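You operate a simulated robot arm through the tools that you are given. There is no shell and no other tool.

You are at the controls of a simulated robot arm. One attempt, no reset.

## Task
Set up the patcher from the job card and run it empty.
Fine: switch it on, set heat and dwell as on the card, push the empty slide in; one run; the three blocks by the patcher stay.

It is judged by the outcome, as a careful person would: the job done as asked, and still so three seconds after it is handed in. It fails if anything else is knocked over, pushed out of place, dropped, spilled or broken.

## Robot
A 6-joint arm with a fingered hand, fixed in place. Base frame: the origin is at the foot of the arm, x ahead of it, y to its left, z up. Readings come in m, rad, newtons and seconds.
With the tool pointing down near the work surface it reaches from about 0.14 to 0.84 m from the base axis. Its first joint turns from -2.897 to 2.897 rad. Payload 5 kg.
Tool frame: the origin (TCP) lies between the finger pads and is the grasp point; the fingertips stand 0.036 m ahead of it; z points along the fingers, y is the line along which they close. Largest opening 0.12 m; the body of the gripper starts 0.042 m behind the TCP. The gripper is a hand of 4 fingers: y runs from the thumb to the fingers, the wrist lies at [-0.019, -0.123, -0.211] in the tool frame, and closing takes about 1.5 s.
Orientation is that of the tool frame in the base frame, as a unit quaternion [x, y, z, w]. With the fingers straight down and the wrist toward the robot, the tool's x, y and z point along [0, 1, 0], [1, 0, 0] and [0, 0, -1] of the base frame.

## Interface
- The arm moves only by the tool play_rows. Its argument "plan" is a list of rows, each a list of 7 numbers: the shift along the tool's x, y, z in cm, then the turn, a rotation vector about the tool's x, y, z in rad, then the gripper command, from -1 (fully open) to 1 (shut), values between in proportion. In form: [[tx, ty, tz, rx, ry, rz, gripper], ...]. A call has 1 to 20 rows; each row is the pose to reach, as a shift and turn from the pose commanded when the call began, along the tool's axes at that moment. Each row takes 0.2 s and may step no farther than 0.05 m and 0.15 rad from the row before; otherwise, or with a gripper value out of range, the whole call is refused. Where a pose cannot be reached the arm comes as near as it can. A force on the tool above 90 N (or 10 N above the force at the start of the call, whichever is more), or a blocked arm, ends the call early, and 0.2 s more pass. Each finger travels about 0.045 m/s and halts on what it meets, pressing with about 25 N; the grip force reading is that of the motor and also rises with nothing between the fingers. The clock runs only during rows and for 0.2 s after the last one: add rows that repeat a pose to give the fingers time. The reply holds the time, the measured pose of the TCP, the force on the tool along the base axes, the opening and the grip force, in the units named above and with some noise, with the torque about the TCP (base axes, N m) and any sound that the robot's microphone picked up, and new pictures: "pictures" is both (left out), scene, wrist or none.
- Cameras (640 x 400 px; columns grow to the right, rows downward): "scene" is fixed at [0.2166, -0.5162, 1.5309]; the picture's right is [0.84, -0.54, 0.00], its down [-0.31, -0.49, -0.82] and it looks along [0.44, 0.69, -0.58] (base axes); focal length 352 px, centre (320, 200). "wrist" rides on the gripper at [0.073, -0.101, -0.142] in the tool frame; the picture's right is [-0.79, 0.29, -0.54], its down [-0.56, -0.70, 0.44] and it looks along [-0.25, 0.65, 0.71] (tool axes); focal length 280 px, centre (320, 200). There is no depth. A picture from a camera that has moved, and an enlarged one, comes with that camera's place and axes in the base frame and with its lens. The place of the scene camera against the robot may be out by one fixed shift of up to 0.025 m in any direction.
- slide_trunk(by): slides the trunk up (or, below 0, down) by that many m; the arm rides with it, the base frame stays. It gives what a move gives, with no picture.
- set_grasp(shape): the hand has 4 fingers and takes this shape, open, in about a second: jaw (thumb against the fingers, like two jaws); tri (thumb and two fingers); tip (a fingertip pinch); poke (one finger out to press); point (the index stretched); flat (the hand flat); cup (the hand cupped); fist (a fist). The gripper value then closes the fingers along that shape, each until it touches; the sizes above hold for jaw. It gives what a move gives, with no picture.
- close_up(camera, box): a new picture of the part [left, top, right, bottom] of that camera's present view, enlarged. It takes no simulated time.
- hand_in(): hands the job in; it is judged then, once.

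Places have to be worked out from the pictures, the camera data and where the tool is seen. Open the gripper and draw the arm clear of the work before you hand the job in, unless the task says otherwise.

The tools are called after "Call:" as name(argument=value, ...) on one line, values as JSON. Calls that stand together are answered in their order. play_rows: Moves the arm, as the interface text tells. Its arguments: {"type":"object","properties":{"plan":{"type":"array"},"pictures":{"type":"string","enum":["both","scene","wrist","none"]}},"required":["plan"]} The other tools are called the same way: slide_trunk (by) slides the trunk up or down; set_grasp (shape) gives the hand a shape; close_up (camera, box) takes an enlarged picture of a part of a camera's view; hand_in () hands the job in.

At the start:

```text
clock: 0.0
position: [0.544, 0.4629, 1.0895]
tcp_rot: [0.707, 0.707, 0.0, 0.0]
ft_force: [-0.4, 0.5, 1.2]
moment: [-0.01, 0.02, -0.01]
gripper_width: 0.1195
gripper_force: 0.2
shape: jaw
trunk travel left (down, up): [-0.725, 0.115]
```

scene: 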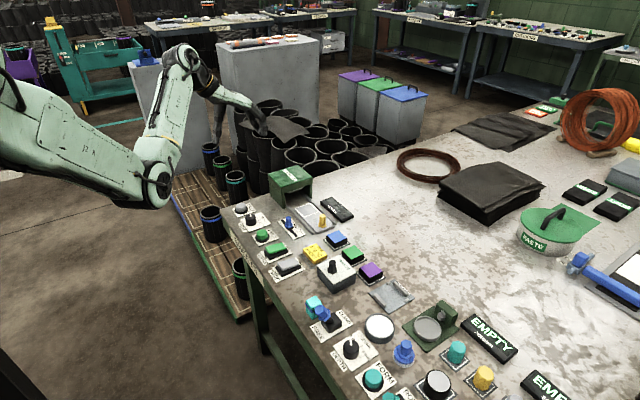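
wrist: 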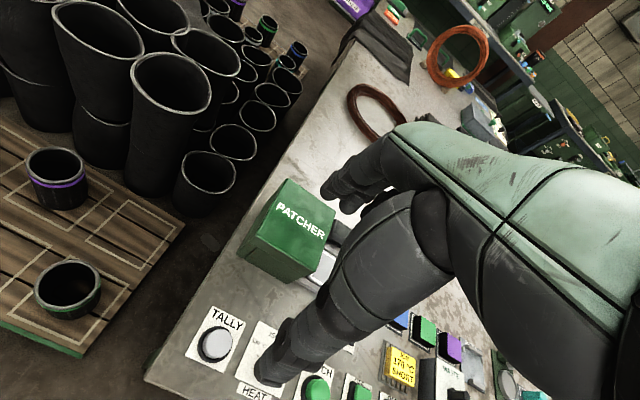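

The patcher (green box) and its controls sit at the near left corner of the table; I'll take enlarged views of the controls and the job card before moving.

Call:
close_up(camera="scene", box=[220, 160, 380, 260])

Call:
close_up(camera="scene", box=[220, 200, 300, 250])

Call:
close_up(camera="scene", box=[240, 230, 340, 292])

Call:
close_up(camera="wrist", box=[140, 280, 480, 400])

Call:
close_up(camera="scene", box=[290, 270, 530, 400])

```text
4.00 times, centred on (300, 210) of scene
camera zoom: at [0.2166, -0.5162, 1.5309], right [0.84, -0.54, 0.0], down [-0.31, -0.49, -0.82], along [0.44, 0.69, -0.58], focal length 1406 px, centre (400, 160)
```

zoom: 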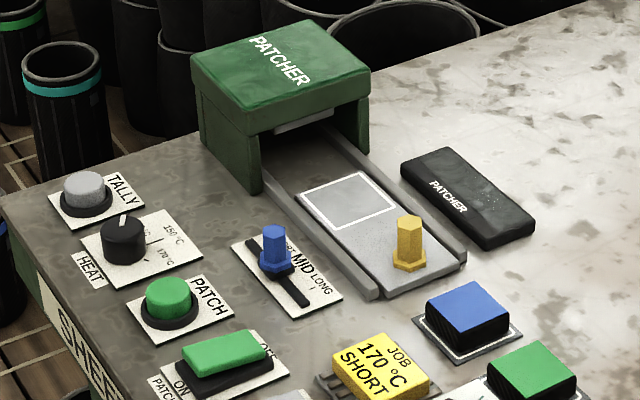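

```text
8.00 times, centred on (260, 225) of scene
camera zoom: at [0.2166, -0.5162, 1.5309], right [0.84, -0.54, 0.0], down [-0.31, -0.49, -0.82], along [0.44, 0.69, -0.58], focal length 2812 px, centre (800, 0)
```

zoom: 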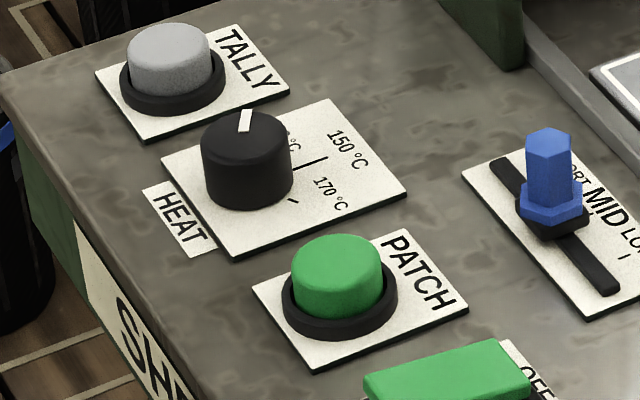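

```text
6.40 times, centred on (290, 261) of scene
camera zoom: at [0.2166, -0.5162, 1.5309], right [0.84, -0.54, 0.0], down [-0.31, -0.49, -0.82], along [0.44, 0.69, -0.58], focal length 2250 px, centre (512, -190)
```

zoom: 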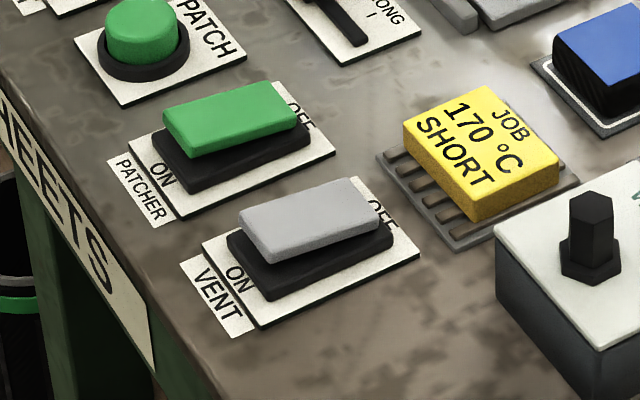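

```text
1.88 times, centred on (310, 340) of wrist
camera zoom: at [0.4435, 0.5361, 1.2324], right [0.29, -0.79, 0.54], down [-0.7, -0.56, -0.44], along [0.65, -0.25, -0.71], focal length 528 px, centre (339, -64)
```

zoom: 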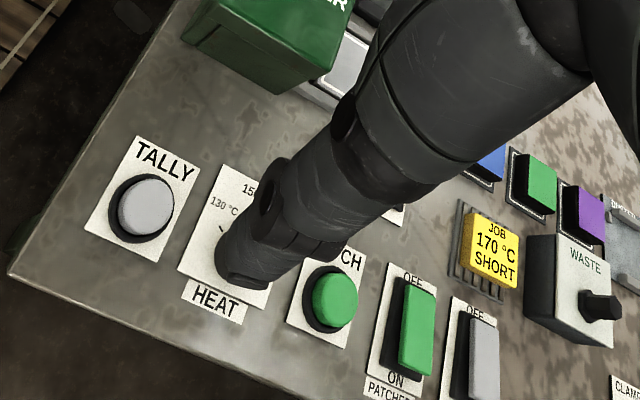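

```text
2.67 times, centred on (410, 335) of scene
camera zoom: at [0.2166, -0.5162, 1.5309], right [0.84, -0.54, 0.0], down [-0.31, -0.49, -0.82], along [0.44, 0.69, -0.58], focal length 938 px, centre (80, -160)
```

zoom: 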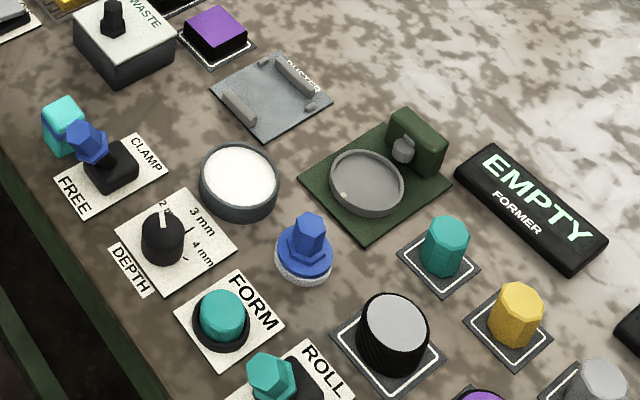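

Card reads 170 °C, SHORT. Triangulating puts the table near z≈0.8, with the PATCH button near (0.51, 0.28) and the patcher switch near (0.515, 0.20). I'll move the arm back and to the right, staying high, to get an unobstructed wrist view of the panel.

Call:
play_rows(plan=[[-4, -3, 0, 0, 0, 0, -1], [-8, -6, 0, 0, 0, 0, -1], [-12, -9, 0, 0, 0, 0, -1], [-14, -12, 0, 0, 0, 0, -1]], pictures="both")

```text
clock: 1.0
position: [0.4215, 0.3198, 1.0888]
tcp_rot: [0.707, 0.707, 0.0, 0.0]
ft_force: [-0.2, -0.5, -0.3]
moment: [0.0, 0.0, 0.02]
gripper_width: 0.12
gripper_force: 0.0
shape: jaw
trunk travel left (down, up): [-0.725, 0.115]
camera wrist: at [0.3212, 0.3917, 1.2308], right [0.29, -0.79, 0.54], down [-0.7, -0.56, -0.44], along [0.65, -0.25, -0.71], focal length 280 px, centre (320, 200)
```

scene: 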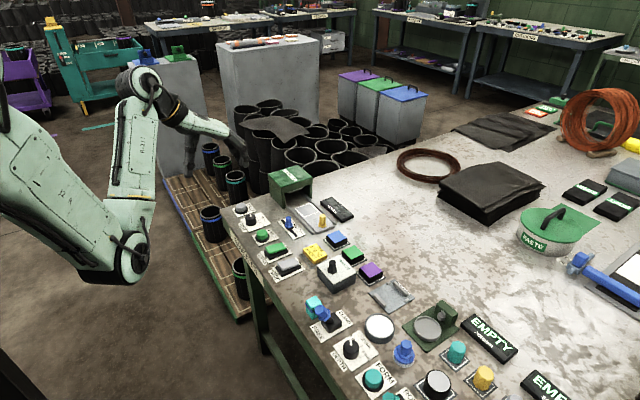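
wrist: 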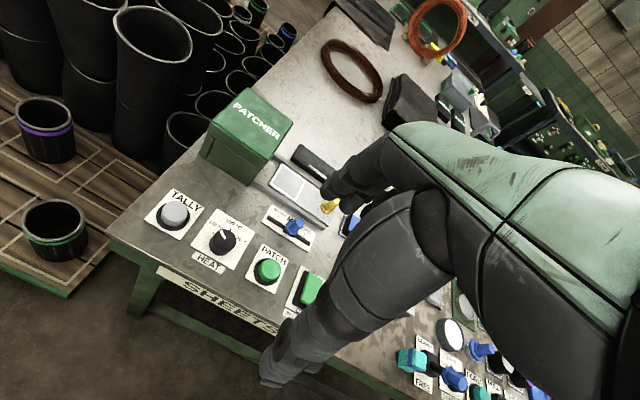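

Now the whole patcher panel is visible; I'll enlarge it for details on tick angles and positions.

Call:
close_up(camera="wrist", box=[140, 180, 300, 280])

Call:
close_up(camera="wrist", box=[190, 200, 270, 250])

Call:
close_up(camera="wrist", box=[220, 80, 380, 180])

Call:
close_up(camera="wrist", box=[250, 160, 350, 222])

Call:
close_up(camera="wrist", box=[240, 230, 340, 320])

```text
4.00 times, centred on (220, 230) of wrist
camera zoom: at [0.3212, 0.3917, 1.2308], right [0.29, -0.79, 0.54], down [-0.7, -0.56, -0.44], along [0.65, -0.25, -0.71], focal length 1122 px, centre (720, 80)
```

zoom: 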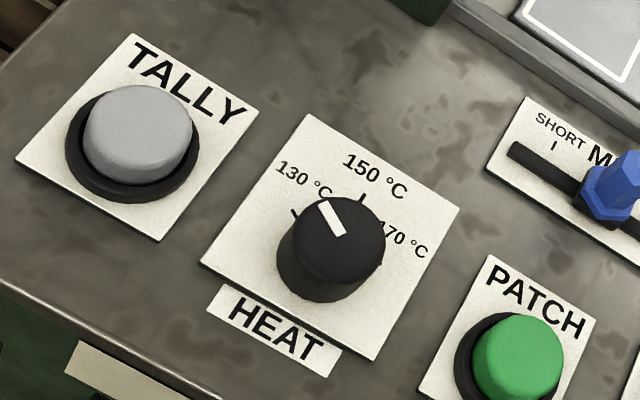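

```text
8.00 times, centred on (230, 225) of wrist
camera zoom: at [0.3212, 0.3917, 1.2308], right [0.29, -0.79, 0.54], down [-0.7, -0.56, -0.44], along [0.65, -0.25, -0.71], focal length 2243 px, centre (1040, 0)
```

zoom: 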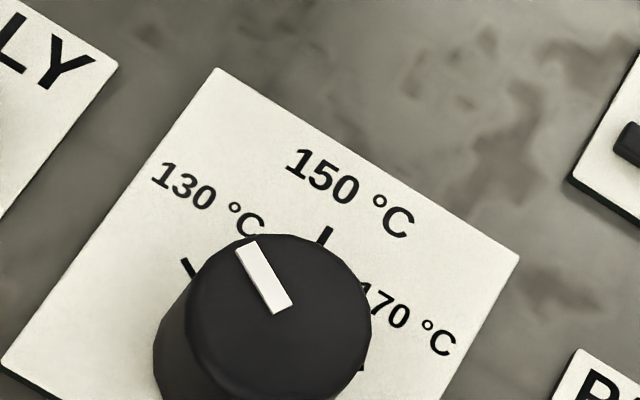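

```text
4.00 times, centred on (300, 130) of wrist
camera zoom: at [0.3212, 0.3917, 1.2308], right [0.29, -0.79, 0.54], down [-0.7, -0.56, -0.44], along [0.65, -0.25, -0.71], focal length 1122 px, centre (400, 480)
```

zoom: 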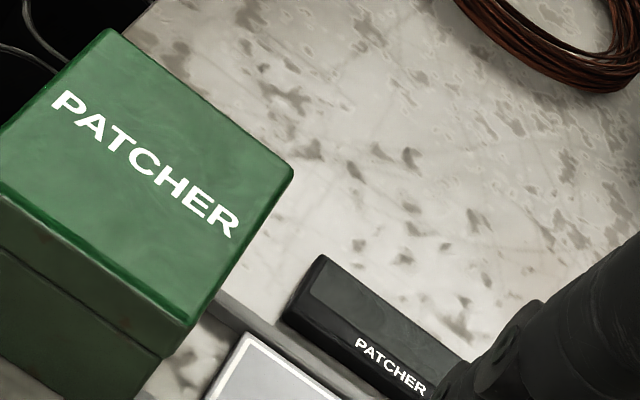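

```text
6.40 times, centred on (300, 191) of wrist
camera zoom: at [0.3212, 0.3917, 1.2308], right [0.29, -0.79, 0.54], down [-0.7, -0.56, -0.44], along [0.65, -0.25, -0.71], focal length 1794 px, centre (448, 258)
```

zoom: 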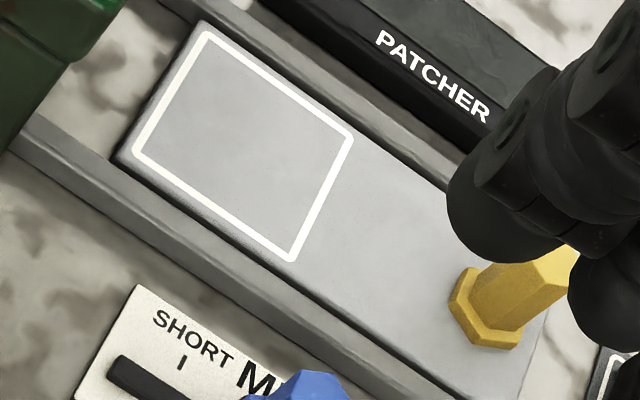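

```text
4.44 times, centred on (290, 275) of wrist
camera zoom: at [0.3212, 0.3917, 1.2308], right [0.29, -0.79, 0.54], down [-0.7, -0.56, -0.44], along [0.65, -0.25, -0.71], focal length 1246 px, centre (453, -133)
```

zoom: 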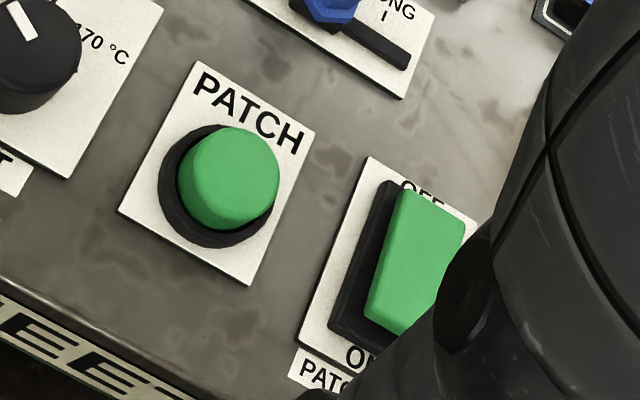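

Knob centre ≈ (0.511, 0.365), pointer at about +60° (130 °C) and the 170 tick at about −60°. The slider runs along y at x≈0.603, with MID y≈0.275 and SHORT y≈0.305. The yellow slide knob is near (0.688, 0.226). I'll take the poke shape and look at where the finger points.

Call:
set_grasp(shape="poke")

Call:
close_up(camera="wrist", box=[0, 0, 640, 400])

Call:
close_up(camera="scene", box=[100, 60, 300, 185])

```text
clock: 1.9
position: [0.4243, 0.3202, 1.0872]
tcp_rot: [0.707, 0.707, 0.0, -0.001]
ft_force: [-0.2, 0.3, 0.3]
moment: [0.01, -0.01, -0.03]
gripper_width: 0.0
gripper_force: 0.1
shape: poke
trunk travel left (down, up): [-0.725, 0.115]
```

```text
1.00 times, centred on (320, 200) of wrist (not enlarged: the box is as wide or as high as the picture)
camera zoom: at [0.3231, 0.3931, 1.23], right [0.29, -0.79, 0.54], down [-0.7, -0.56, -0.44], along [0.65, -0.25, -0.71], focal length 280 px, centre (320, 200)
```

zoom: 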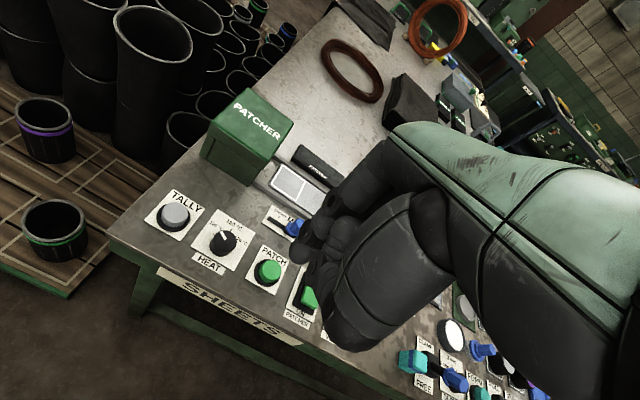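

```text
3.20 times, centred on (200, 122) of scene
camera zoom: at [0.2166, -0.5162, 1.5309], right [0.84, -0.54, 0.0], down [-0.31, -0.49, -0.82], along [0.44, 0.69, -0.58], focal length 1125 px, centre (704, 448)
```

zoom: 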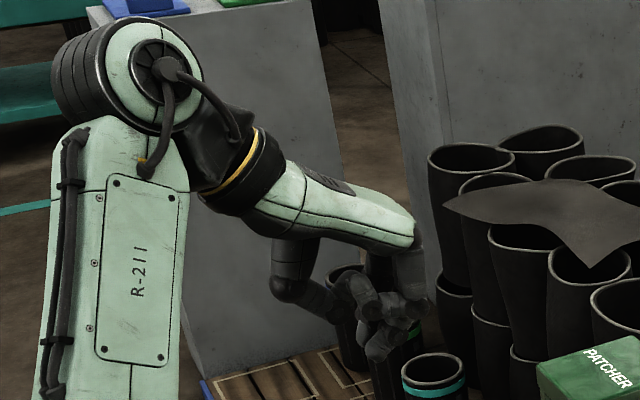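

I'll zoom on the hand in both views to find the extended finger's tip.

Call:
close_up(camera="wrist", box=[270, 140, 470, 360])

Call:
close_up(camera="scene", box=[180, 120, 244, 180])

```text
1.82 times, centred on (370, 250) of wrist
camera zoom: at [0.3231, 0.3931, 1.23], right [0.29, -0.79, 0.54], down [-0.7, -0.56, -0.44], along [0.65, -0.25, -0.71], focal length 510 px, centre (229, 109)
```

zoom: 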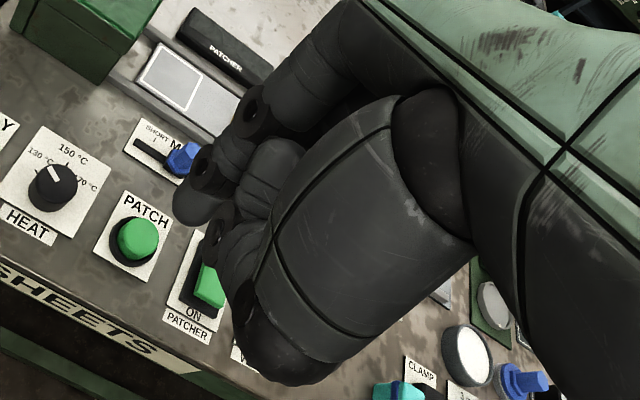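

```text
6.67 times, centred on (212, 150) of scene
camera zoom: at [0.2166, -0.5162, 1.5309], right [0.84, -0.54, 0.0], down [-0.31, -0.49, -0.82], along [0.44, 0.69, -0.58], focal length 2344 px, centre (1040, 533)
```

zoom: 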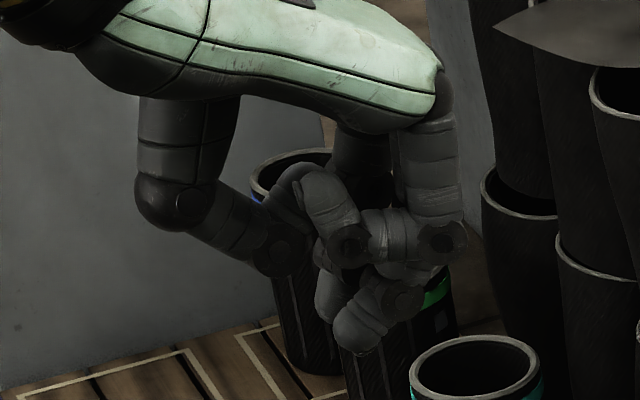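

The poke fingertip is roughly on the tool axis, about 4 cm ahead of the TCP. I'll bring it above the ON end of the PATCHER rocker (≈(0.50, 0.203)), stopping about 4 cm above it to check alignment.

Call:
play_rows(plan=[[-4.2, 2.4, 0, 0, 0, 0, -1], [-8.4, 4.8, 0, 0, 0, 0, -1], [-12.5, 7.3, 0, 0, 0, 0, -1], [-12.5, 7.3, 4.5, 0, 0, 0, -1], [-12.5, 7.3, 9, 0, 0, 0, -1], [-12.5, 7.3, 13.5, 0, 0, 0, -1], [-12.5, 7.3, 16, 0, 0, 0, -1], [-12.5, 7.3, 18, 0, 0, 0, -1]], pictures="both")

Call:
close_up(camera="scene", box=[200, 150, 360, 270])

Call:
close_up(camera="wrist", box=[220, 180, 380, 300])

```text
clock: 3.7
position: [0.4988, 0.1981, 0.9107]
tcp_rot: [0.706, 0.708, 0.001, 0.0]
ft_force: [-1.2, 0.1, 0.0]
moment: [-0.01, 0.01, -0.02]
gripper_width: 0.0001
gripper_force: 0.0
shape: poke
trunk travel left (down, up): [-0.725, 0.115]
camera wrist: at [0.3981, 0.2694, 1.0531], right [0.29, -0.79, 0.54], down [-0.7, -0.56, -0.44], along [0.65, -0.25, -0.71], focal length 280 px, centre (320, 200)
```

scene: 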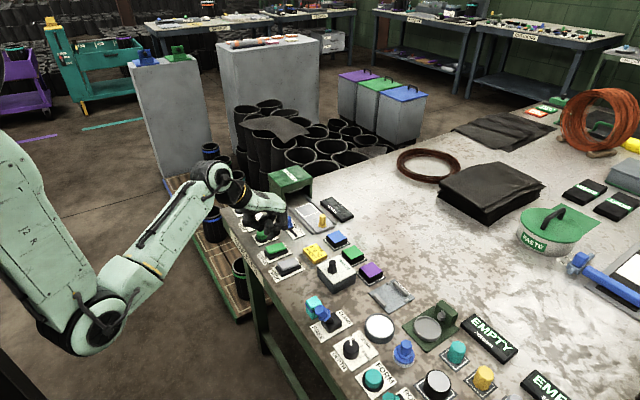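
wrist: 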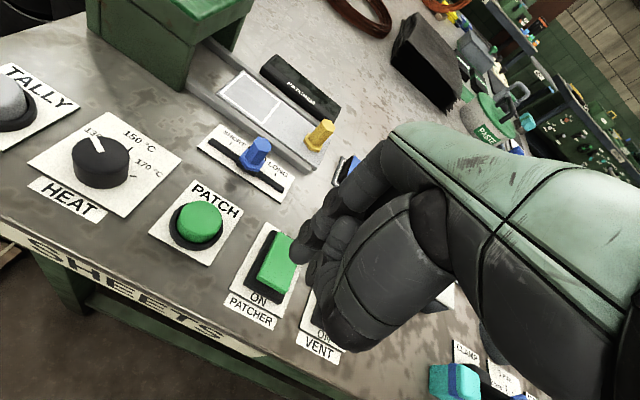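

```text
3.33 times, centred on (280, 210) of scene
camera zoom: at [0.2166, -0.5162, 1.5309], right [0.84, -0.54, 0.0], down [-0.31, -0.49, -0.82], along [0.44, 0.69, -0.58], focal length 1172 px, centre (453, 167)
```

zoom: 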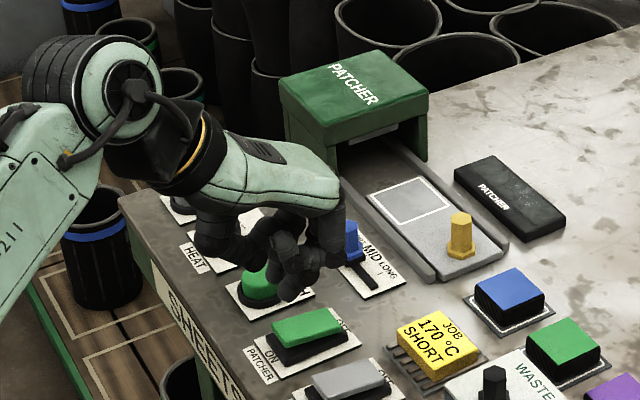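

```text
3.33 times, centred on (300, 240) of wrist
camera zoom: at [0.3981, 0.2694, 1.0531], right [0.29, -0.79, 0.54], down [-0.7, -0.56, -0.44], along [0.65, -0.25, -0.71], focal length 935 px, centre (387, 67)
```

zoom: 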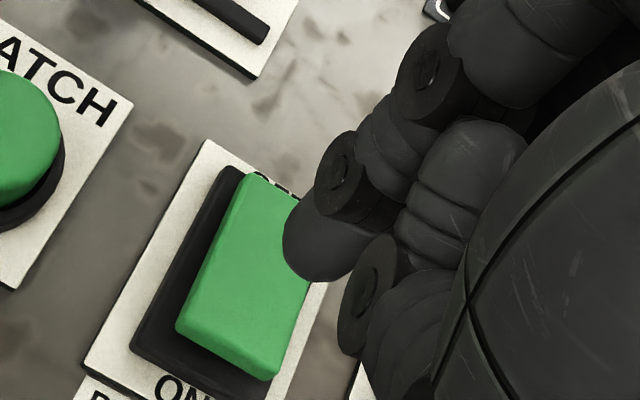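

The tip looks about 4 mm too far left of the rocker's centreline, at tip height ≈0.872, with the rocker spanning x 0.49–0.544 and y≈0.203. I'll shift slightly and descend in small steps onto the ON end, watching force.

Call:
play_rows(plan=[[-0.5, 0, 1, 0, 0, 0, -1], [-0.5, 0, 2.4, 0, 0, 0, -1], [-0.5, 0, 3.2, 0, 0, 0, -1], [-0.5, 0, 3.7, 0, 0, 0, -1], [-0.5, 0, 4.1, 0, 0, 0, -1]], pictures="both")

Call:
close_up(camera="wrist", box=[220, 180, 380, 300])

Call:
close_up(camera="scene", box=[230, 200, 310, 260])

```text
clock: 4.9
position: [0.4965, 0.1927, 0.8681]
tcp_rot: [0.707, 0.707, 0.0, -0.001]
ft_force: [-0.2, -0.9, 0.3]
moment: [0.01, 0.01, 0.0]
gripper_width: 0.0
gripper_force: 0.1
shape: poke
trunk travel left (down, up): [-0.725, 0.115]
camera wrist: at [0.3971, 0.2656, 1.011], right [0.29, -0.79, 0.54], down [-0.7, -0.56, -0.44], along [0.65, -0.25, -0.71], focal length 280 px, centre (320, 200)
```

scene: 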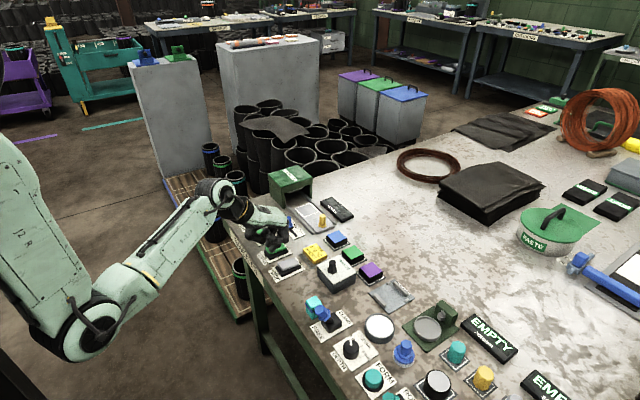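
wrist: 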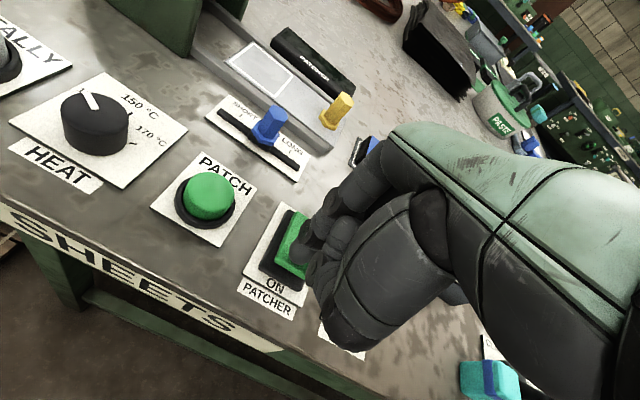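

```text
3.33 times, centred on (300, 240) of wrist
camera zoom: at [0.3971, 0.2656, 1.011], right [0.29, -0.79, 0.54], down [-0.7, -0.56, -0.44], along [0.65, -0.25, -0.71], focal length 935 px, centre (387, 67)
```

zoom: 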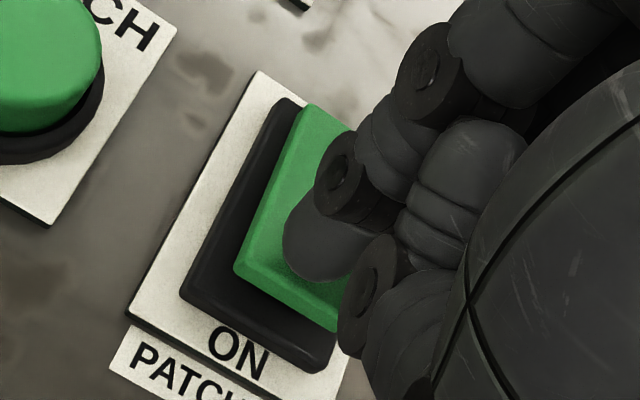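

```text
6.67 times, centred on (270, 230) of scene
camera zoom: at [0.2166, -0.5162, 1.5309], right [0.84, -0.54, 0.0], down [-0.31, -0.49, -0.82], along [0.44, 0.69, -0.58], focal length 2344 px, centre (653, 0)
```

zoom: 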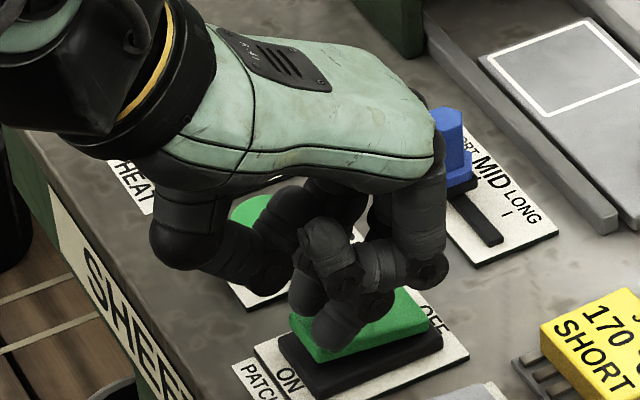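

The tip is just above the ON end and there's no contact force yet. I'll continue down in ~3 mm steps.

Call:
play_rows(plan=[[0, 0, 0.3, 0, 0, 0, -1], [0, 0, 0.6, 0, 0, 0, -1], [0, 0, 0.9, 0, 0, 0, -1], [0, 0, 1.1, 0, 0, 0, -1]], pictures="wrist")

Call:
close_up(camera="wrist", box=[220, 180, 380, 300])

Call:
close_up(camera="scene", box=[230, 200, 310, 260])

```text
clock: 5.9
position: [0.4976, 0.194, 0.8585]
tcp_rot: [0.707, 0.707, 0.002, 0.001]
ft_force: [-0.7, -2.0, 9.4]
moment: [0.0, -0.05, -0.02]
gripper_width: 0.0002
gripper_force: 0.0
shape: poke
trunk travel left (down, up): [-0.725, 0.115]
camera wrist: at [0.3968, 0.2657, 1.0012], right [0.29, -0.79, 0.54], down [-0.7, -0.56, -0.45], along [0.66, -0.25, -0.71], focal length 280 px, centre (320, 200)
```

wrist: 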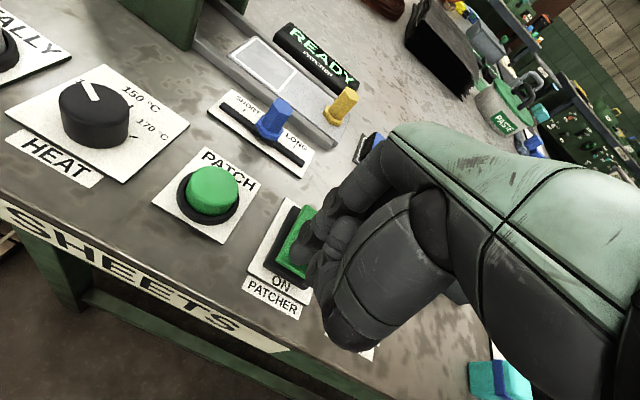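

```text
3.33 times, centred on (300, 240) of wrist
camera zoom: at [0.3968, 0.2657, 1.0012], right [0.29, -0.79, 0.54], down [-0.7, -0.56, -0.45], along [0.66, -0.25, -0.71], focal length 935 px, centre (387, 67)
```

zoom: 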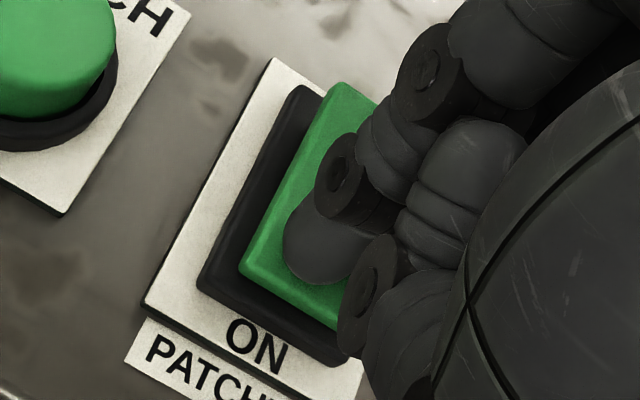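

```text
6.67 times, centred on (270, 230) of scene
camera zoom: at [0.2166, -0.5162, 1.5309], right [0.84, -0.54, 0.0], down [-0.31, -0.49, -0.82], along [0.44, 0.69, -0.58], focal length 2344 px, centre (653, 0)
```

zoom: 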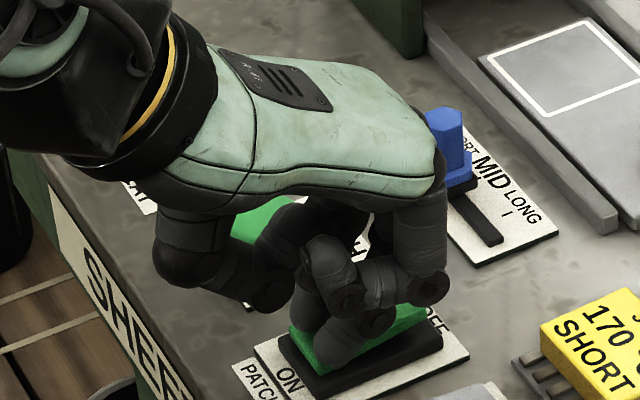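

The display now reads READY, so the patcher is on. I'll lift off and zoom in on the lever, the yellow knob and the display.

Call:
play_rows(plan=[[0, 0, -2, 0, 0, 0, -1], [0, 0, -5, 0, 0, 0, -1], [0, 0, -8, 0, 0, 0, -1]], pictures="wrist")

Call:
close_up(camera="wrist", box=[180, 40, 340, 160])

Call:
close_up(camera="wrist", box=[190, 110, 270, 170])

Call:
close_up(camera="scene", box=[230, 180, 390, 280])

```text
clock: 6.7
position: [0.4996, 0.1933, 0.9376]
tcp_rot: [0.707, 0.707, -0.001, 0.0]
ft_force: [0.1, 0.3, -0.9]
moment: [0.0, -0.01, 0.01]
gripper_width: 0.0002
gripper_force: 0.1
shape: poke
trunk travel left (down, up): [-0.725, 0.115]
camera wrist: at [0.3989, 0.2659, 1.0812], right [0.29, -0.79, 0.54], down [-0.7, -0.56, -0.44], along [0.65, -0.25, -0.71], focal length 280 px, centre (320, 200)
```

wrist: 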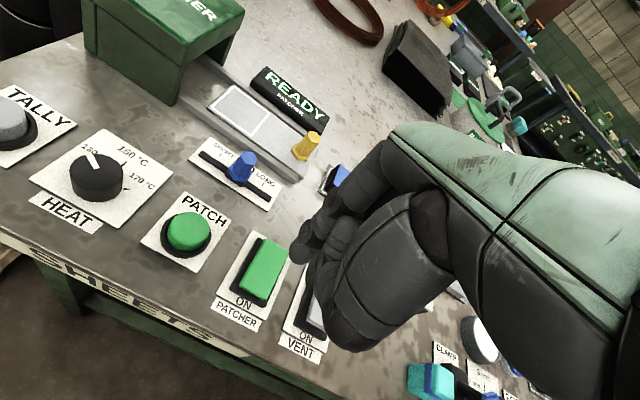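

```text
3.33 times, centred on (260, 100) of wrist
camera zoom: at [0.3989, 0.2659, 1.0812], right [0.29, -0.79, 0.54], down [-0.7, -0.56, -0.44], along [0.65, -0.25, -0.71], focal length 935 px, centre (520, 533)
```

zoom: 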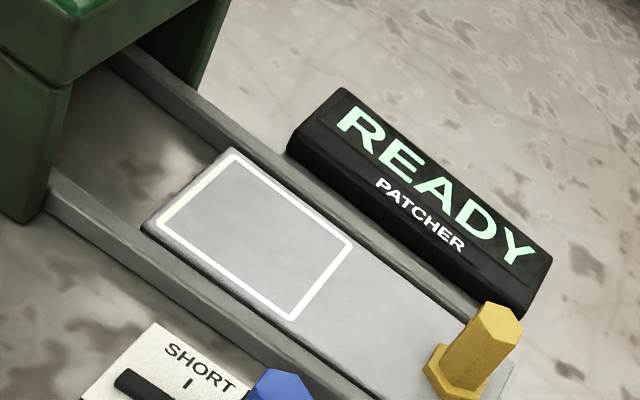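

```text
6.67 times, centred on (230, 140) of wrist
camera zoom: at [0.3989, 0.2659, 1.0812], right [0.29, -0.79, 0.54], down [-0.7, -0.56, -0.44], along [0.65, -0.25, -0.71], focal length 1869 px, centre (920, 600)
```

zoom: 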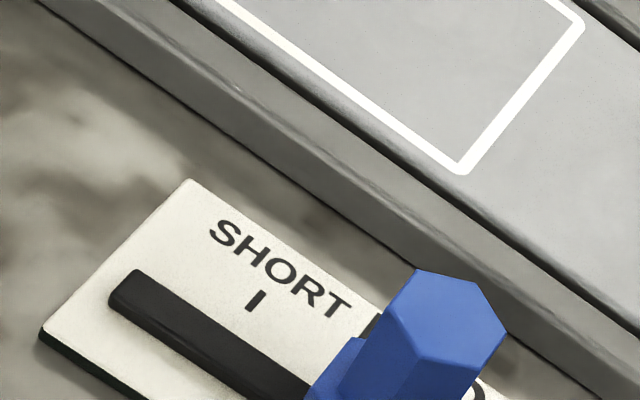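

```text
4.00 times, centred on (310, 230) of scene
camera zoom: at [0.2166, -0.5162, 1.5309], right [0.84, -0.54, 0.0], down [-0.31, -0.49, -0.82], along [0.44, 0.69, -0.58], focal length 1406 px, centre (360, 80)
```

zoom: 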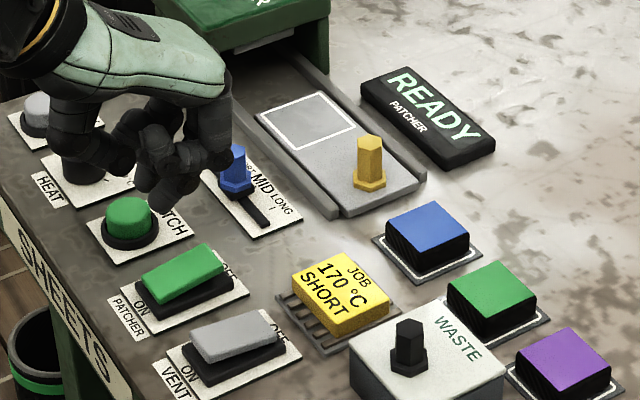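

Lever axis is at ≈(0.603, 0.276) with its top at z≈0.849; READY persists. I'll move the fingertip to the LONG (−y) side of the lever, around (0.603, 0.24), stopping just above lever-top height to verify.

Call:
play_rows(plan=[[1, 4, 0, 0, 0, 0, -1], [2.5, 8, 0, 0, 0, 0, -1], [3.7, 10.2, 0, 0, 0, 0, -1], [3.7, 10.2, 2.5, 0, 0, 0, -1], [3.7, 10.2, 4.2, 0, 0, 0, -1]], pictures="both")

Call:
close_up(camera="wrist", box=[220, 180, 380, 300])

Call:
close_up(camera="scene", box=[240, 180, 340, 260])

```text
clock: 7.9
position: [0.6015, 0.2333, 0.8935]
tcp_rot: [0.707, 0.707, 0.001, 0.0]
ft_force: [0.0, 0.4, 0.6]
moment: [0.0, -0.01, 0.04]
gripper_width: 0.0
gripper_force: 0.0
shape: poke
trunk travel left (down, up): [-0.725, 0.115]
camera wrist: at [0.4999, 0.3054, 1.0369], right [0.29, -0.79, 0.54], down [-0.7, -0.56, -0.44], along [0.65, -0.25, -0.71], focal length 280 px, centre (320, 200)
```

scene: 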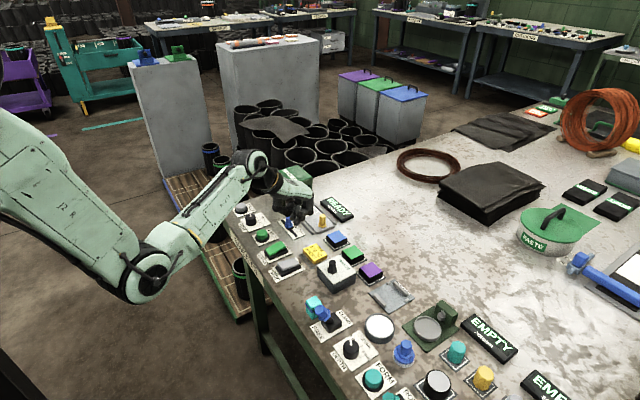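
wrist: 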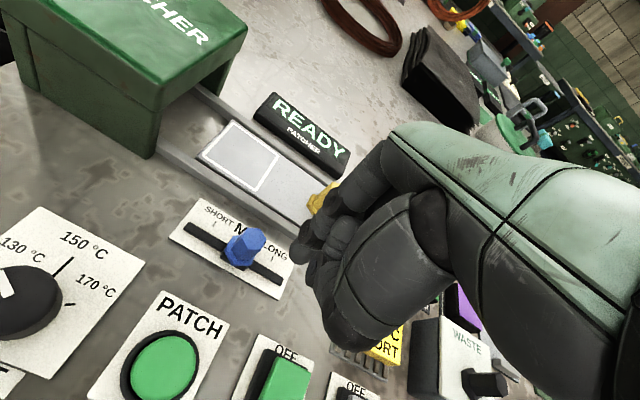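

```text
3.33 times, centred on (300, 240) of wrist
camera zoom: at [0.4999, 0.3054, 1.0369], right [0.29, -0.79, 0.54], down [-0.7, -0.56, -0.44], along [0.65, -0.25, -0.71], focal length 935 px, centre (387, 67)
```

zoom: 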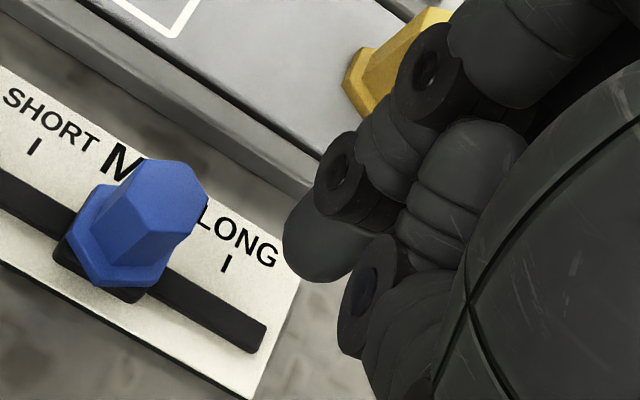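

```text
5.00 times, centred on (290, 220) of scene
camera zoom: at [0.2166, -0.5162, 1.5309], right [0.84, -0.54, 0.0], down [-0.31, -0.49, -0.82], along [0.44, 0.69, -0.58], focal length 1758 px, centre (470, 100)
```

zoom: 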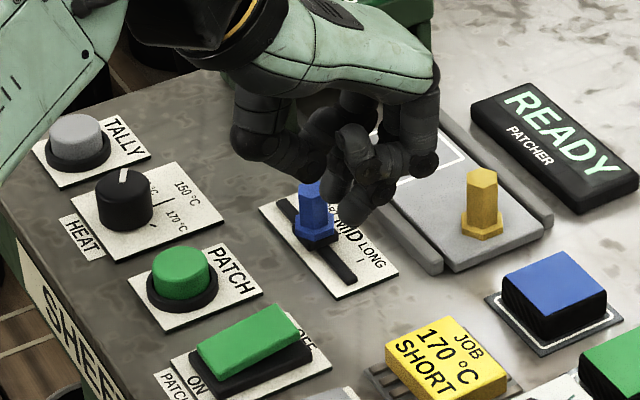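

The tip is on the LONG side of the lever at the right x. I'll descend about 2.8 cm and start pushing toward SHORT (+y) in small steps, stopping partway to check.

Call:
play_rows(plan=[[0, 0.1, 1.5, 0, 0, 0, -1], [0, 0.1, 2.7, 0, 0, 0, -1], [0.8, 0.1, 2.7, 0, 0, 0, -1], [1.6, 0.1, 2.7, 0, 0, 0, -1], [2.2, 0.1, 2.7, 0, 0, 0, -1], [2.8, 0.1, 2.7, 0, 0, 0, -1]], pictures="wrist")

Call:
close_up(camera="wrist", box=[180, 170, 340, 290])

Call:
close_up(camera="scene", box=[260, 190, 340, 250])

```text
clock: 9.3
position: [0.6001, 0.259, 0.868]
tcp_rot: [0.707, 0.707, 0.0, 0.001]
ft_force: [-0.4, 0.4, -0.7]
moment: [0.0, 0.02, -0.03]
gripper_width: 0.0
gripper_force: 0.0
shape: poke
trunk travel left (down, up): [-0.725, 0.115]
camera wrist: at [0.5, 0.3312, 1.0116], right [0.29, -0.79, 0.54], down [-0.7, -0.56, -0.44], along [0.65, -0.25, -0.71], focal length 280 px, centre (320, 200)
```

wrist: 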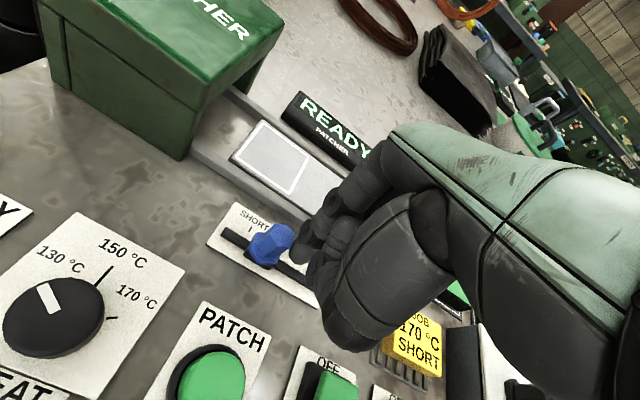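

```text
3.33 times, centred on (260, 230) of wrist
camera zoom: at [0.5, 0.3312, 1.0116], right [0.29, -0.79, 0.54], down [-0.7, -0.56, -0.44], along [0.65, -0.25, -0.71], focal length 935 px, centre (520, 100)
```

zoom: 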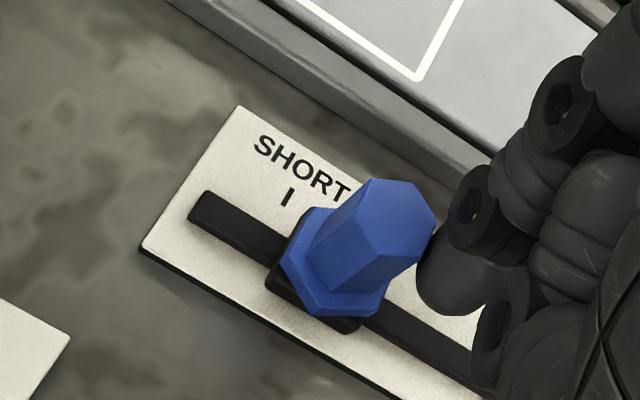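

```text
6.67 times, centred on (300, 220) of scene
camera zoom: at [0.2166, -0.5162, 1.5309], right [0.84, -0.54, 0.0], down [-0.31, -0.49, -0.82], along [0.44, 0.69, -0.58], focal length 2344 px, centre (453, 67)
```

zoom: 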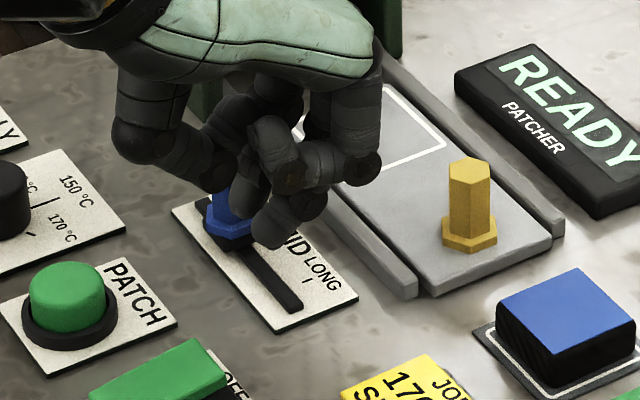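

The lever has moved with the finger to about y≈0.29, roughly halfway to SHORT at y≈0.305. I'll push on in small steps.

Call:
play_rows(plan=[[0.4, 0, 0, 0, 0, 0, -1], [0.8, 0, 0, 0, 0, 0, -1], [1.2, 0, 0, 0, 0, 0, -1]], pictures="wrist")

Call:
close_up(camera="wrist", box=[180, 170, 340, 290])

Call:
close_up(camera="scene", box=[260, 190, 340, 250])

```text
clock: 10.1
position: [0.5982, 0.2705, 0.8686]
tcp_rot: [0.707, 0.707, -0.001, 0.0]
ft_force: [0.5, 0.1, -0.1]
moment: [0.01, 0.01, 0.05]
gripper_width: 0.0
gripper_force: 0.0
shape: poke
trunk travel left (down, up): [-0.725, 0.115]
camera wrist: at [0.4983, 0.3433, 1.0122], right [0.29, -0.79, 0.54], down [-0.7, -0.56, -0.44], along [0.65, -0.25, -0.71], focal length 280 px, centre (320, 200)
```

wrist: 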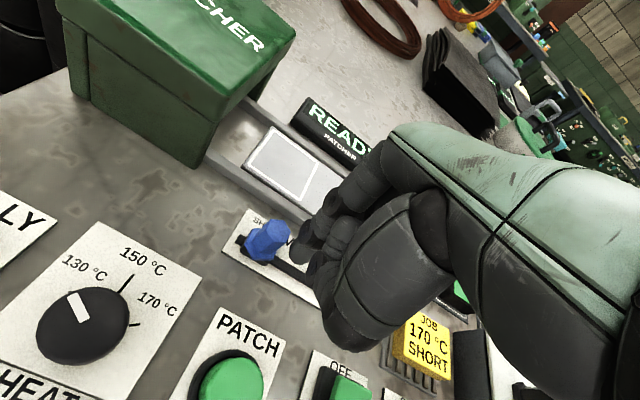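

```text
3.33 times, centred on (260, 230) of wrist
camera zoom: at [0.4983, 0.3433, 1.0122], right [0.29, -0.79, 0.54], down [-0.7, -0.56, -0.44], along [0.65, -0.25, -0.71], focal length 935 px, centre (520, 100)
```

zoom: 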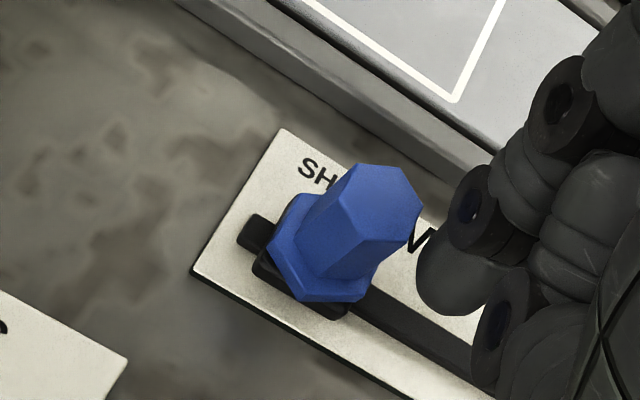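

```text
6.67 times, centred on (300, 220) of scene
camera zoom: at [0.2166, -0.5162, 1.5309], right [0.84, -0.54, 0.0], down [-0.31, -0.49, -0.82], along [0.44, 0.69, -0.58], focal length 2344 px, centre (453, 67)
```

zoom: 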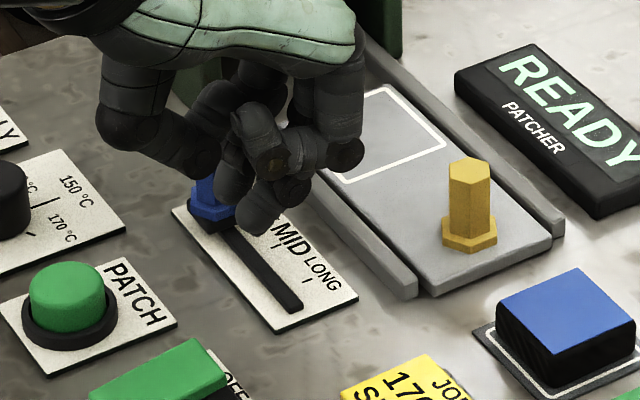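

The lever now appears at y≈0.306, matching the SHORT tick. I'll back the finger off and lift, then check the lever's position with a clear view.

Call:
play_rows(plan=[[-1, 0, 0, 0, 0, 0, -1], [-1.5, 0, -2, 0, 0, 0, -1], [-2, -3, -5, 0, 0, 0, -1], [-3, -7, -8, 0, 0, 0, -1], [-4, -10, -11, 0, 0, 0, -1]], pictures="wrist")

Call:
close_up(camera="wrist", box=[140, 80, 300, 200])

Call:
close_up(camera="scene", box=[260, 190, 340, 250])

```text
refused: row 4 steps farther than a row can; nothing moved
```

```text
3.33 times, centred on (220, 140) of wrist
camera zoom: at [0.4983, 0.3433, 1.0122], right [0.29, -0.79, 0.54], down [-0.7, -0.56, -0.44], along [0.65, -0.25, -0.71], focal length 935 px, centre (653, 400)
```

zoom: 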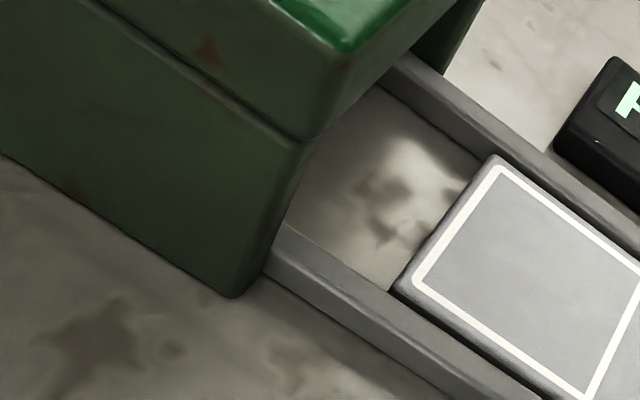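

```text
6.67 times, centred on (300, 220) of scene
camera zoom: at [0.2166, -0.5162, 1.5309], right [0.84, -0.54, 0.0], down [-0.31, -0.49, -0.82], along [0.44, 0.69, -0.58], focal length 2344 px, centre (453, 67)
```

zoom: 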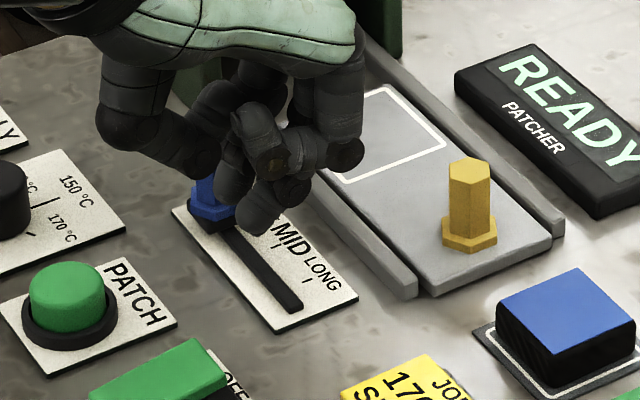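

One step was over the limit and nothing moved; I'll resend the retreat with smaller steps.

Call:
play_rows(plan=[[-1, 0, 0, 0, 0, 0, -1], [-1.5, 0, -2, 0, 0, 0, -1], [-1.5, 0, -5, 0, 0, 0, -1], [-2, -2.5, -8, 0, 0, 0, -1], [-3, -5, -11, 0, 0, 0, -1], [-4, -8, -13, 0, 0, 0, -1], [-5, -11, -14, 0, 0, 0, -1]], pictures="wrist")

Call:
close_up(camera="wrist", box=[180, 120, 300, 210])

Call:
close_up(camera="scene", box=[220, 190, 320, 250])

```text
clock: 11.7
position: [0.4921, 0.2206, 1.0058]
tcp_rot: [0.707, 0.707, 0.001, 0.0]
ft_force: [-0.4, -0.8, -1.0]
moment: [0.01, -0.01, -0.01]
gripper_width: 0.0
gripper_force: 0.0
shape: poke
trunk travel left (down, up): [-0.725, 0.115]
camera wrist: at [0.391, 0.2922, 1.1496], right [0.29, -0.79, 0.54], down [-0.7, -0.56, -0.44], along [0.65, -0.25, -0.71], focal length 280 px, centre (320, 200)
```

wrist: 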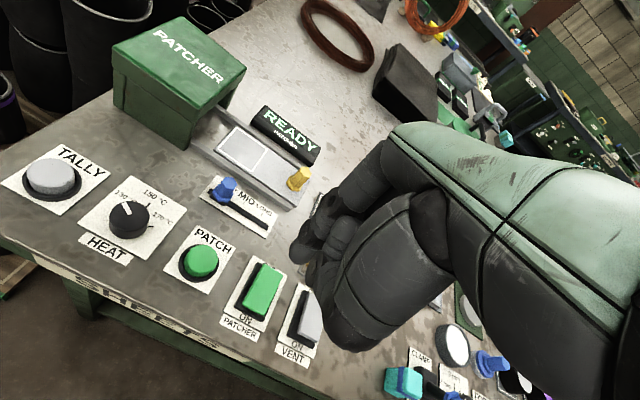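

```text
4.44 times, centred on (240, 165) of wrist
camera zoom: at [0.391, 0.2922, 1.1496], right [0.29, -0.79, 0.54], down [-0.7, -0.56, -0.44], along [0.65, -0.25, -0.71], focal length 1246 px, centre (676, 356)
```

zoom: 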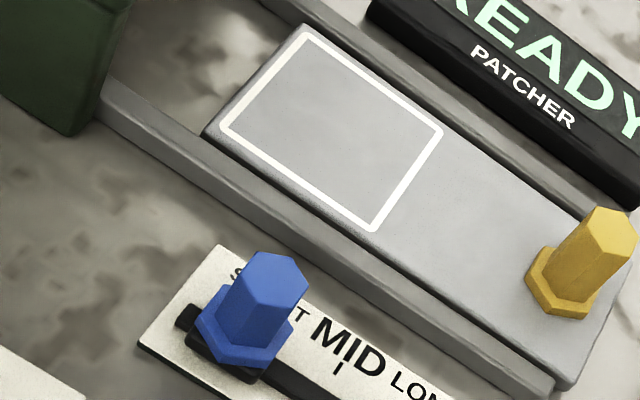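

```text
6.40 times, centred on (270, 220) of scene
camera zoom: at [0.2166, -0.5162, 1.5309], right [0.84, -0.54, 0.0], down [-0.31, -0.49, -0.82], along [0.44, 0.69, -0.58], focal length 2250 px, centre (640, 72)
```

zoom: 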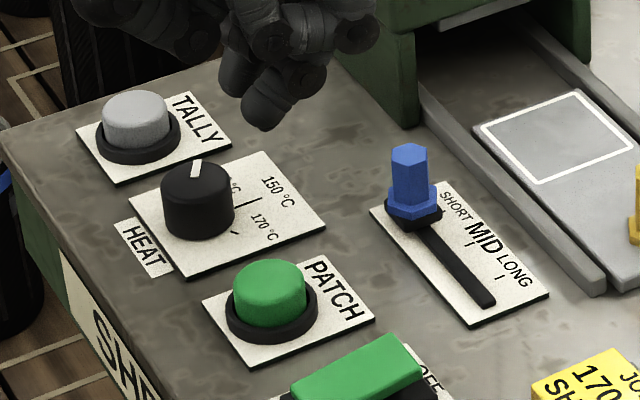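

The lever sits at SHORT (y≈0.307, tick 0.305). Next is the heat knob: I'll take the jaw shape.

Call:
set_grasp(shape="jaw")

```text
clock: 12.6
position: [0.4923, 0.2206, 1.0055]
tcp_rot: [0.707, 0.707, 0.0, 0.0]
ft_force: [-0.2, -0.3, -0.1]
moment: [-0.02, -0.01, -0.02]
gripper_width: 0.1198
gripper_force: 0.1
shape: jaw
trunk travel left (down, up): [-0.725, 0.115]
```

Now I'll move above the knob, still high (TCP z≈1.0), and test how far the tool can rotate clockwise about the vertical (+rz) in free air.

Call:
play_rows(plan=[[4.8, 0.6, 0, 0, 0, 0, -1], [9.6, 1.2, 0, 0, 0, 0, -1], [14.5, 1.9, 0, 0, 0, 0, -1], [14.5, 1.9, 0, 0, 0, 0.15, -1], [14.5, 1.9, 0, 0, 0, 0.3, -1], [14.5, 1.9, 0, 0, 0, 0.45, -1], [14.5, 1.9, 0, 0, 0, 0.6, -1], [14.5, 1.9, 0, 0, 0, 0.75, -1], [14.5, 1.9, 0, 0, 0, 0.9, -1], [14.5, 1.9, 0, 0, 0, 1.05, -1]], pictures="both")

```text
clock: 14.8
position: [0.5365, 0.3745, 0.9772]
tcp_rot: [0.966, 0.257, 0.0, 0.001]
ft_force: [0.2, -0.3, 1.2]
moment: [-0.05, 0.05, 0.02]
gripper_width: 0.1198
gripper_force: 0.1
shape: jaw
out of reach, approached as far as the arm can: row 9, 10
trunk travel left (down, up): [-0.725, 0.115]
camera wrist: at [0.5495, 0.4986, 1.12], right [-0.54, -0.64, 0.54], down [-0.83, 0.33, -0.44], along [0.11, -0.69, -0.71], focal length 280 px, centre (320, 200)
```

scene: 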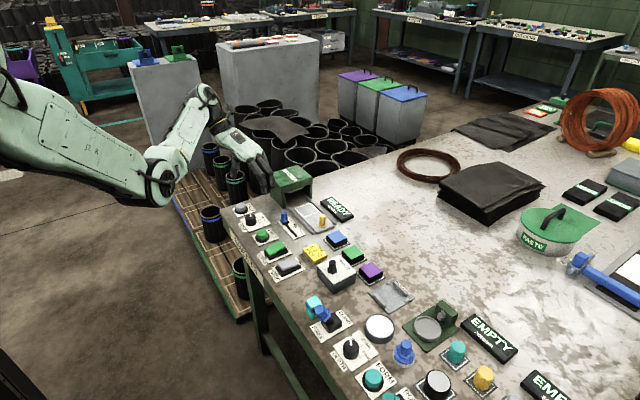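
wrist: 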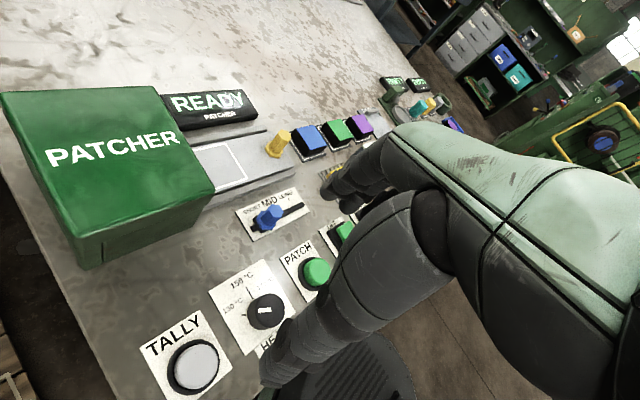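

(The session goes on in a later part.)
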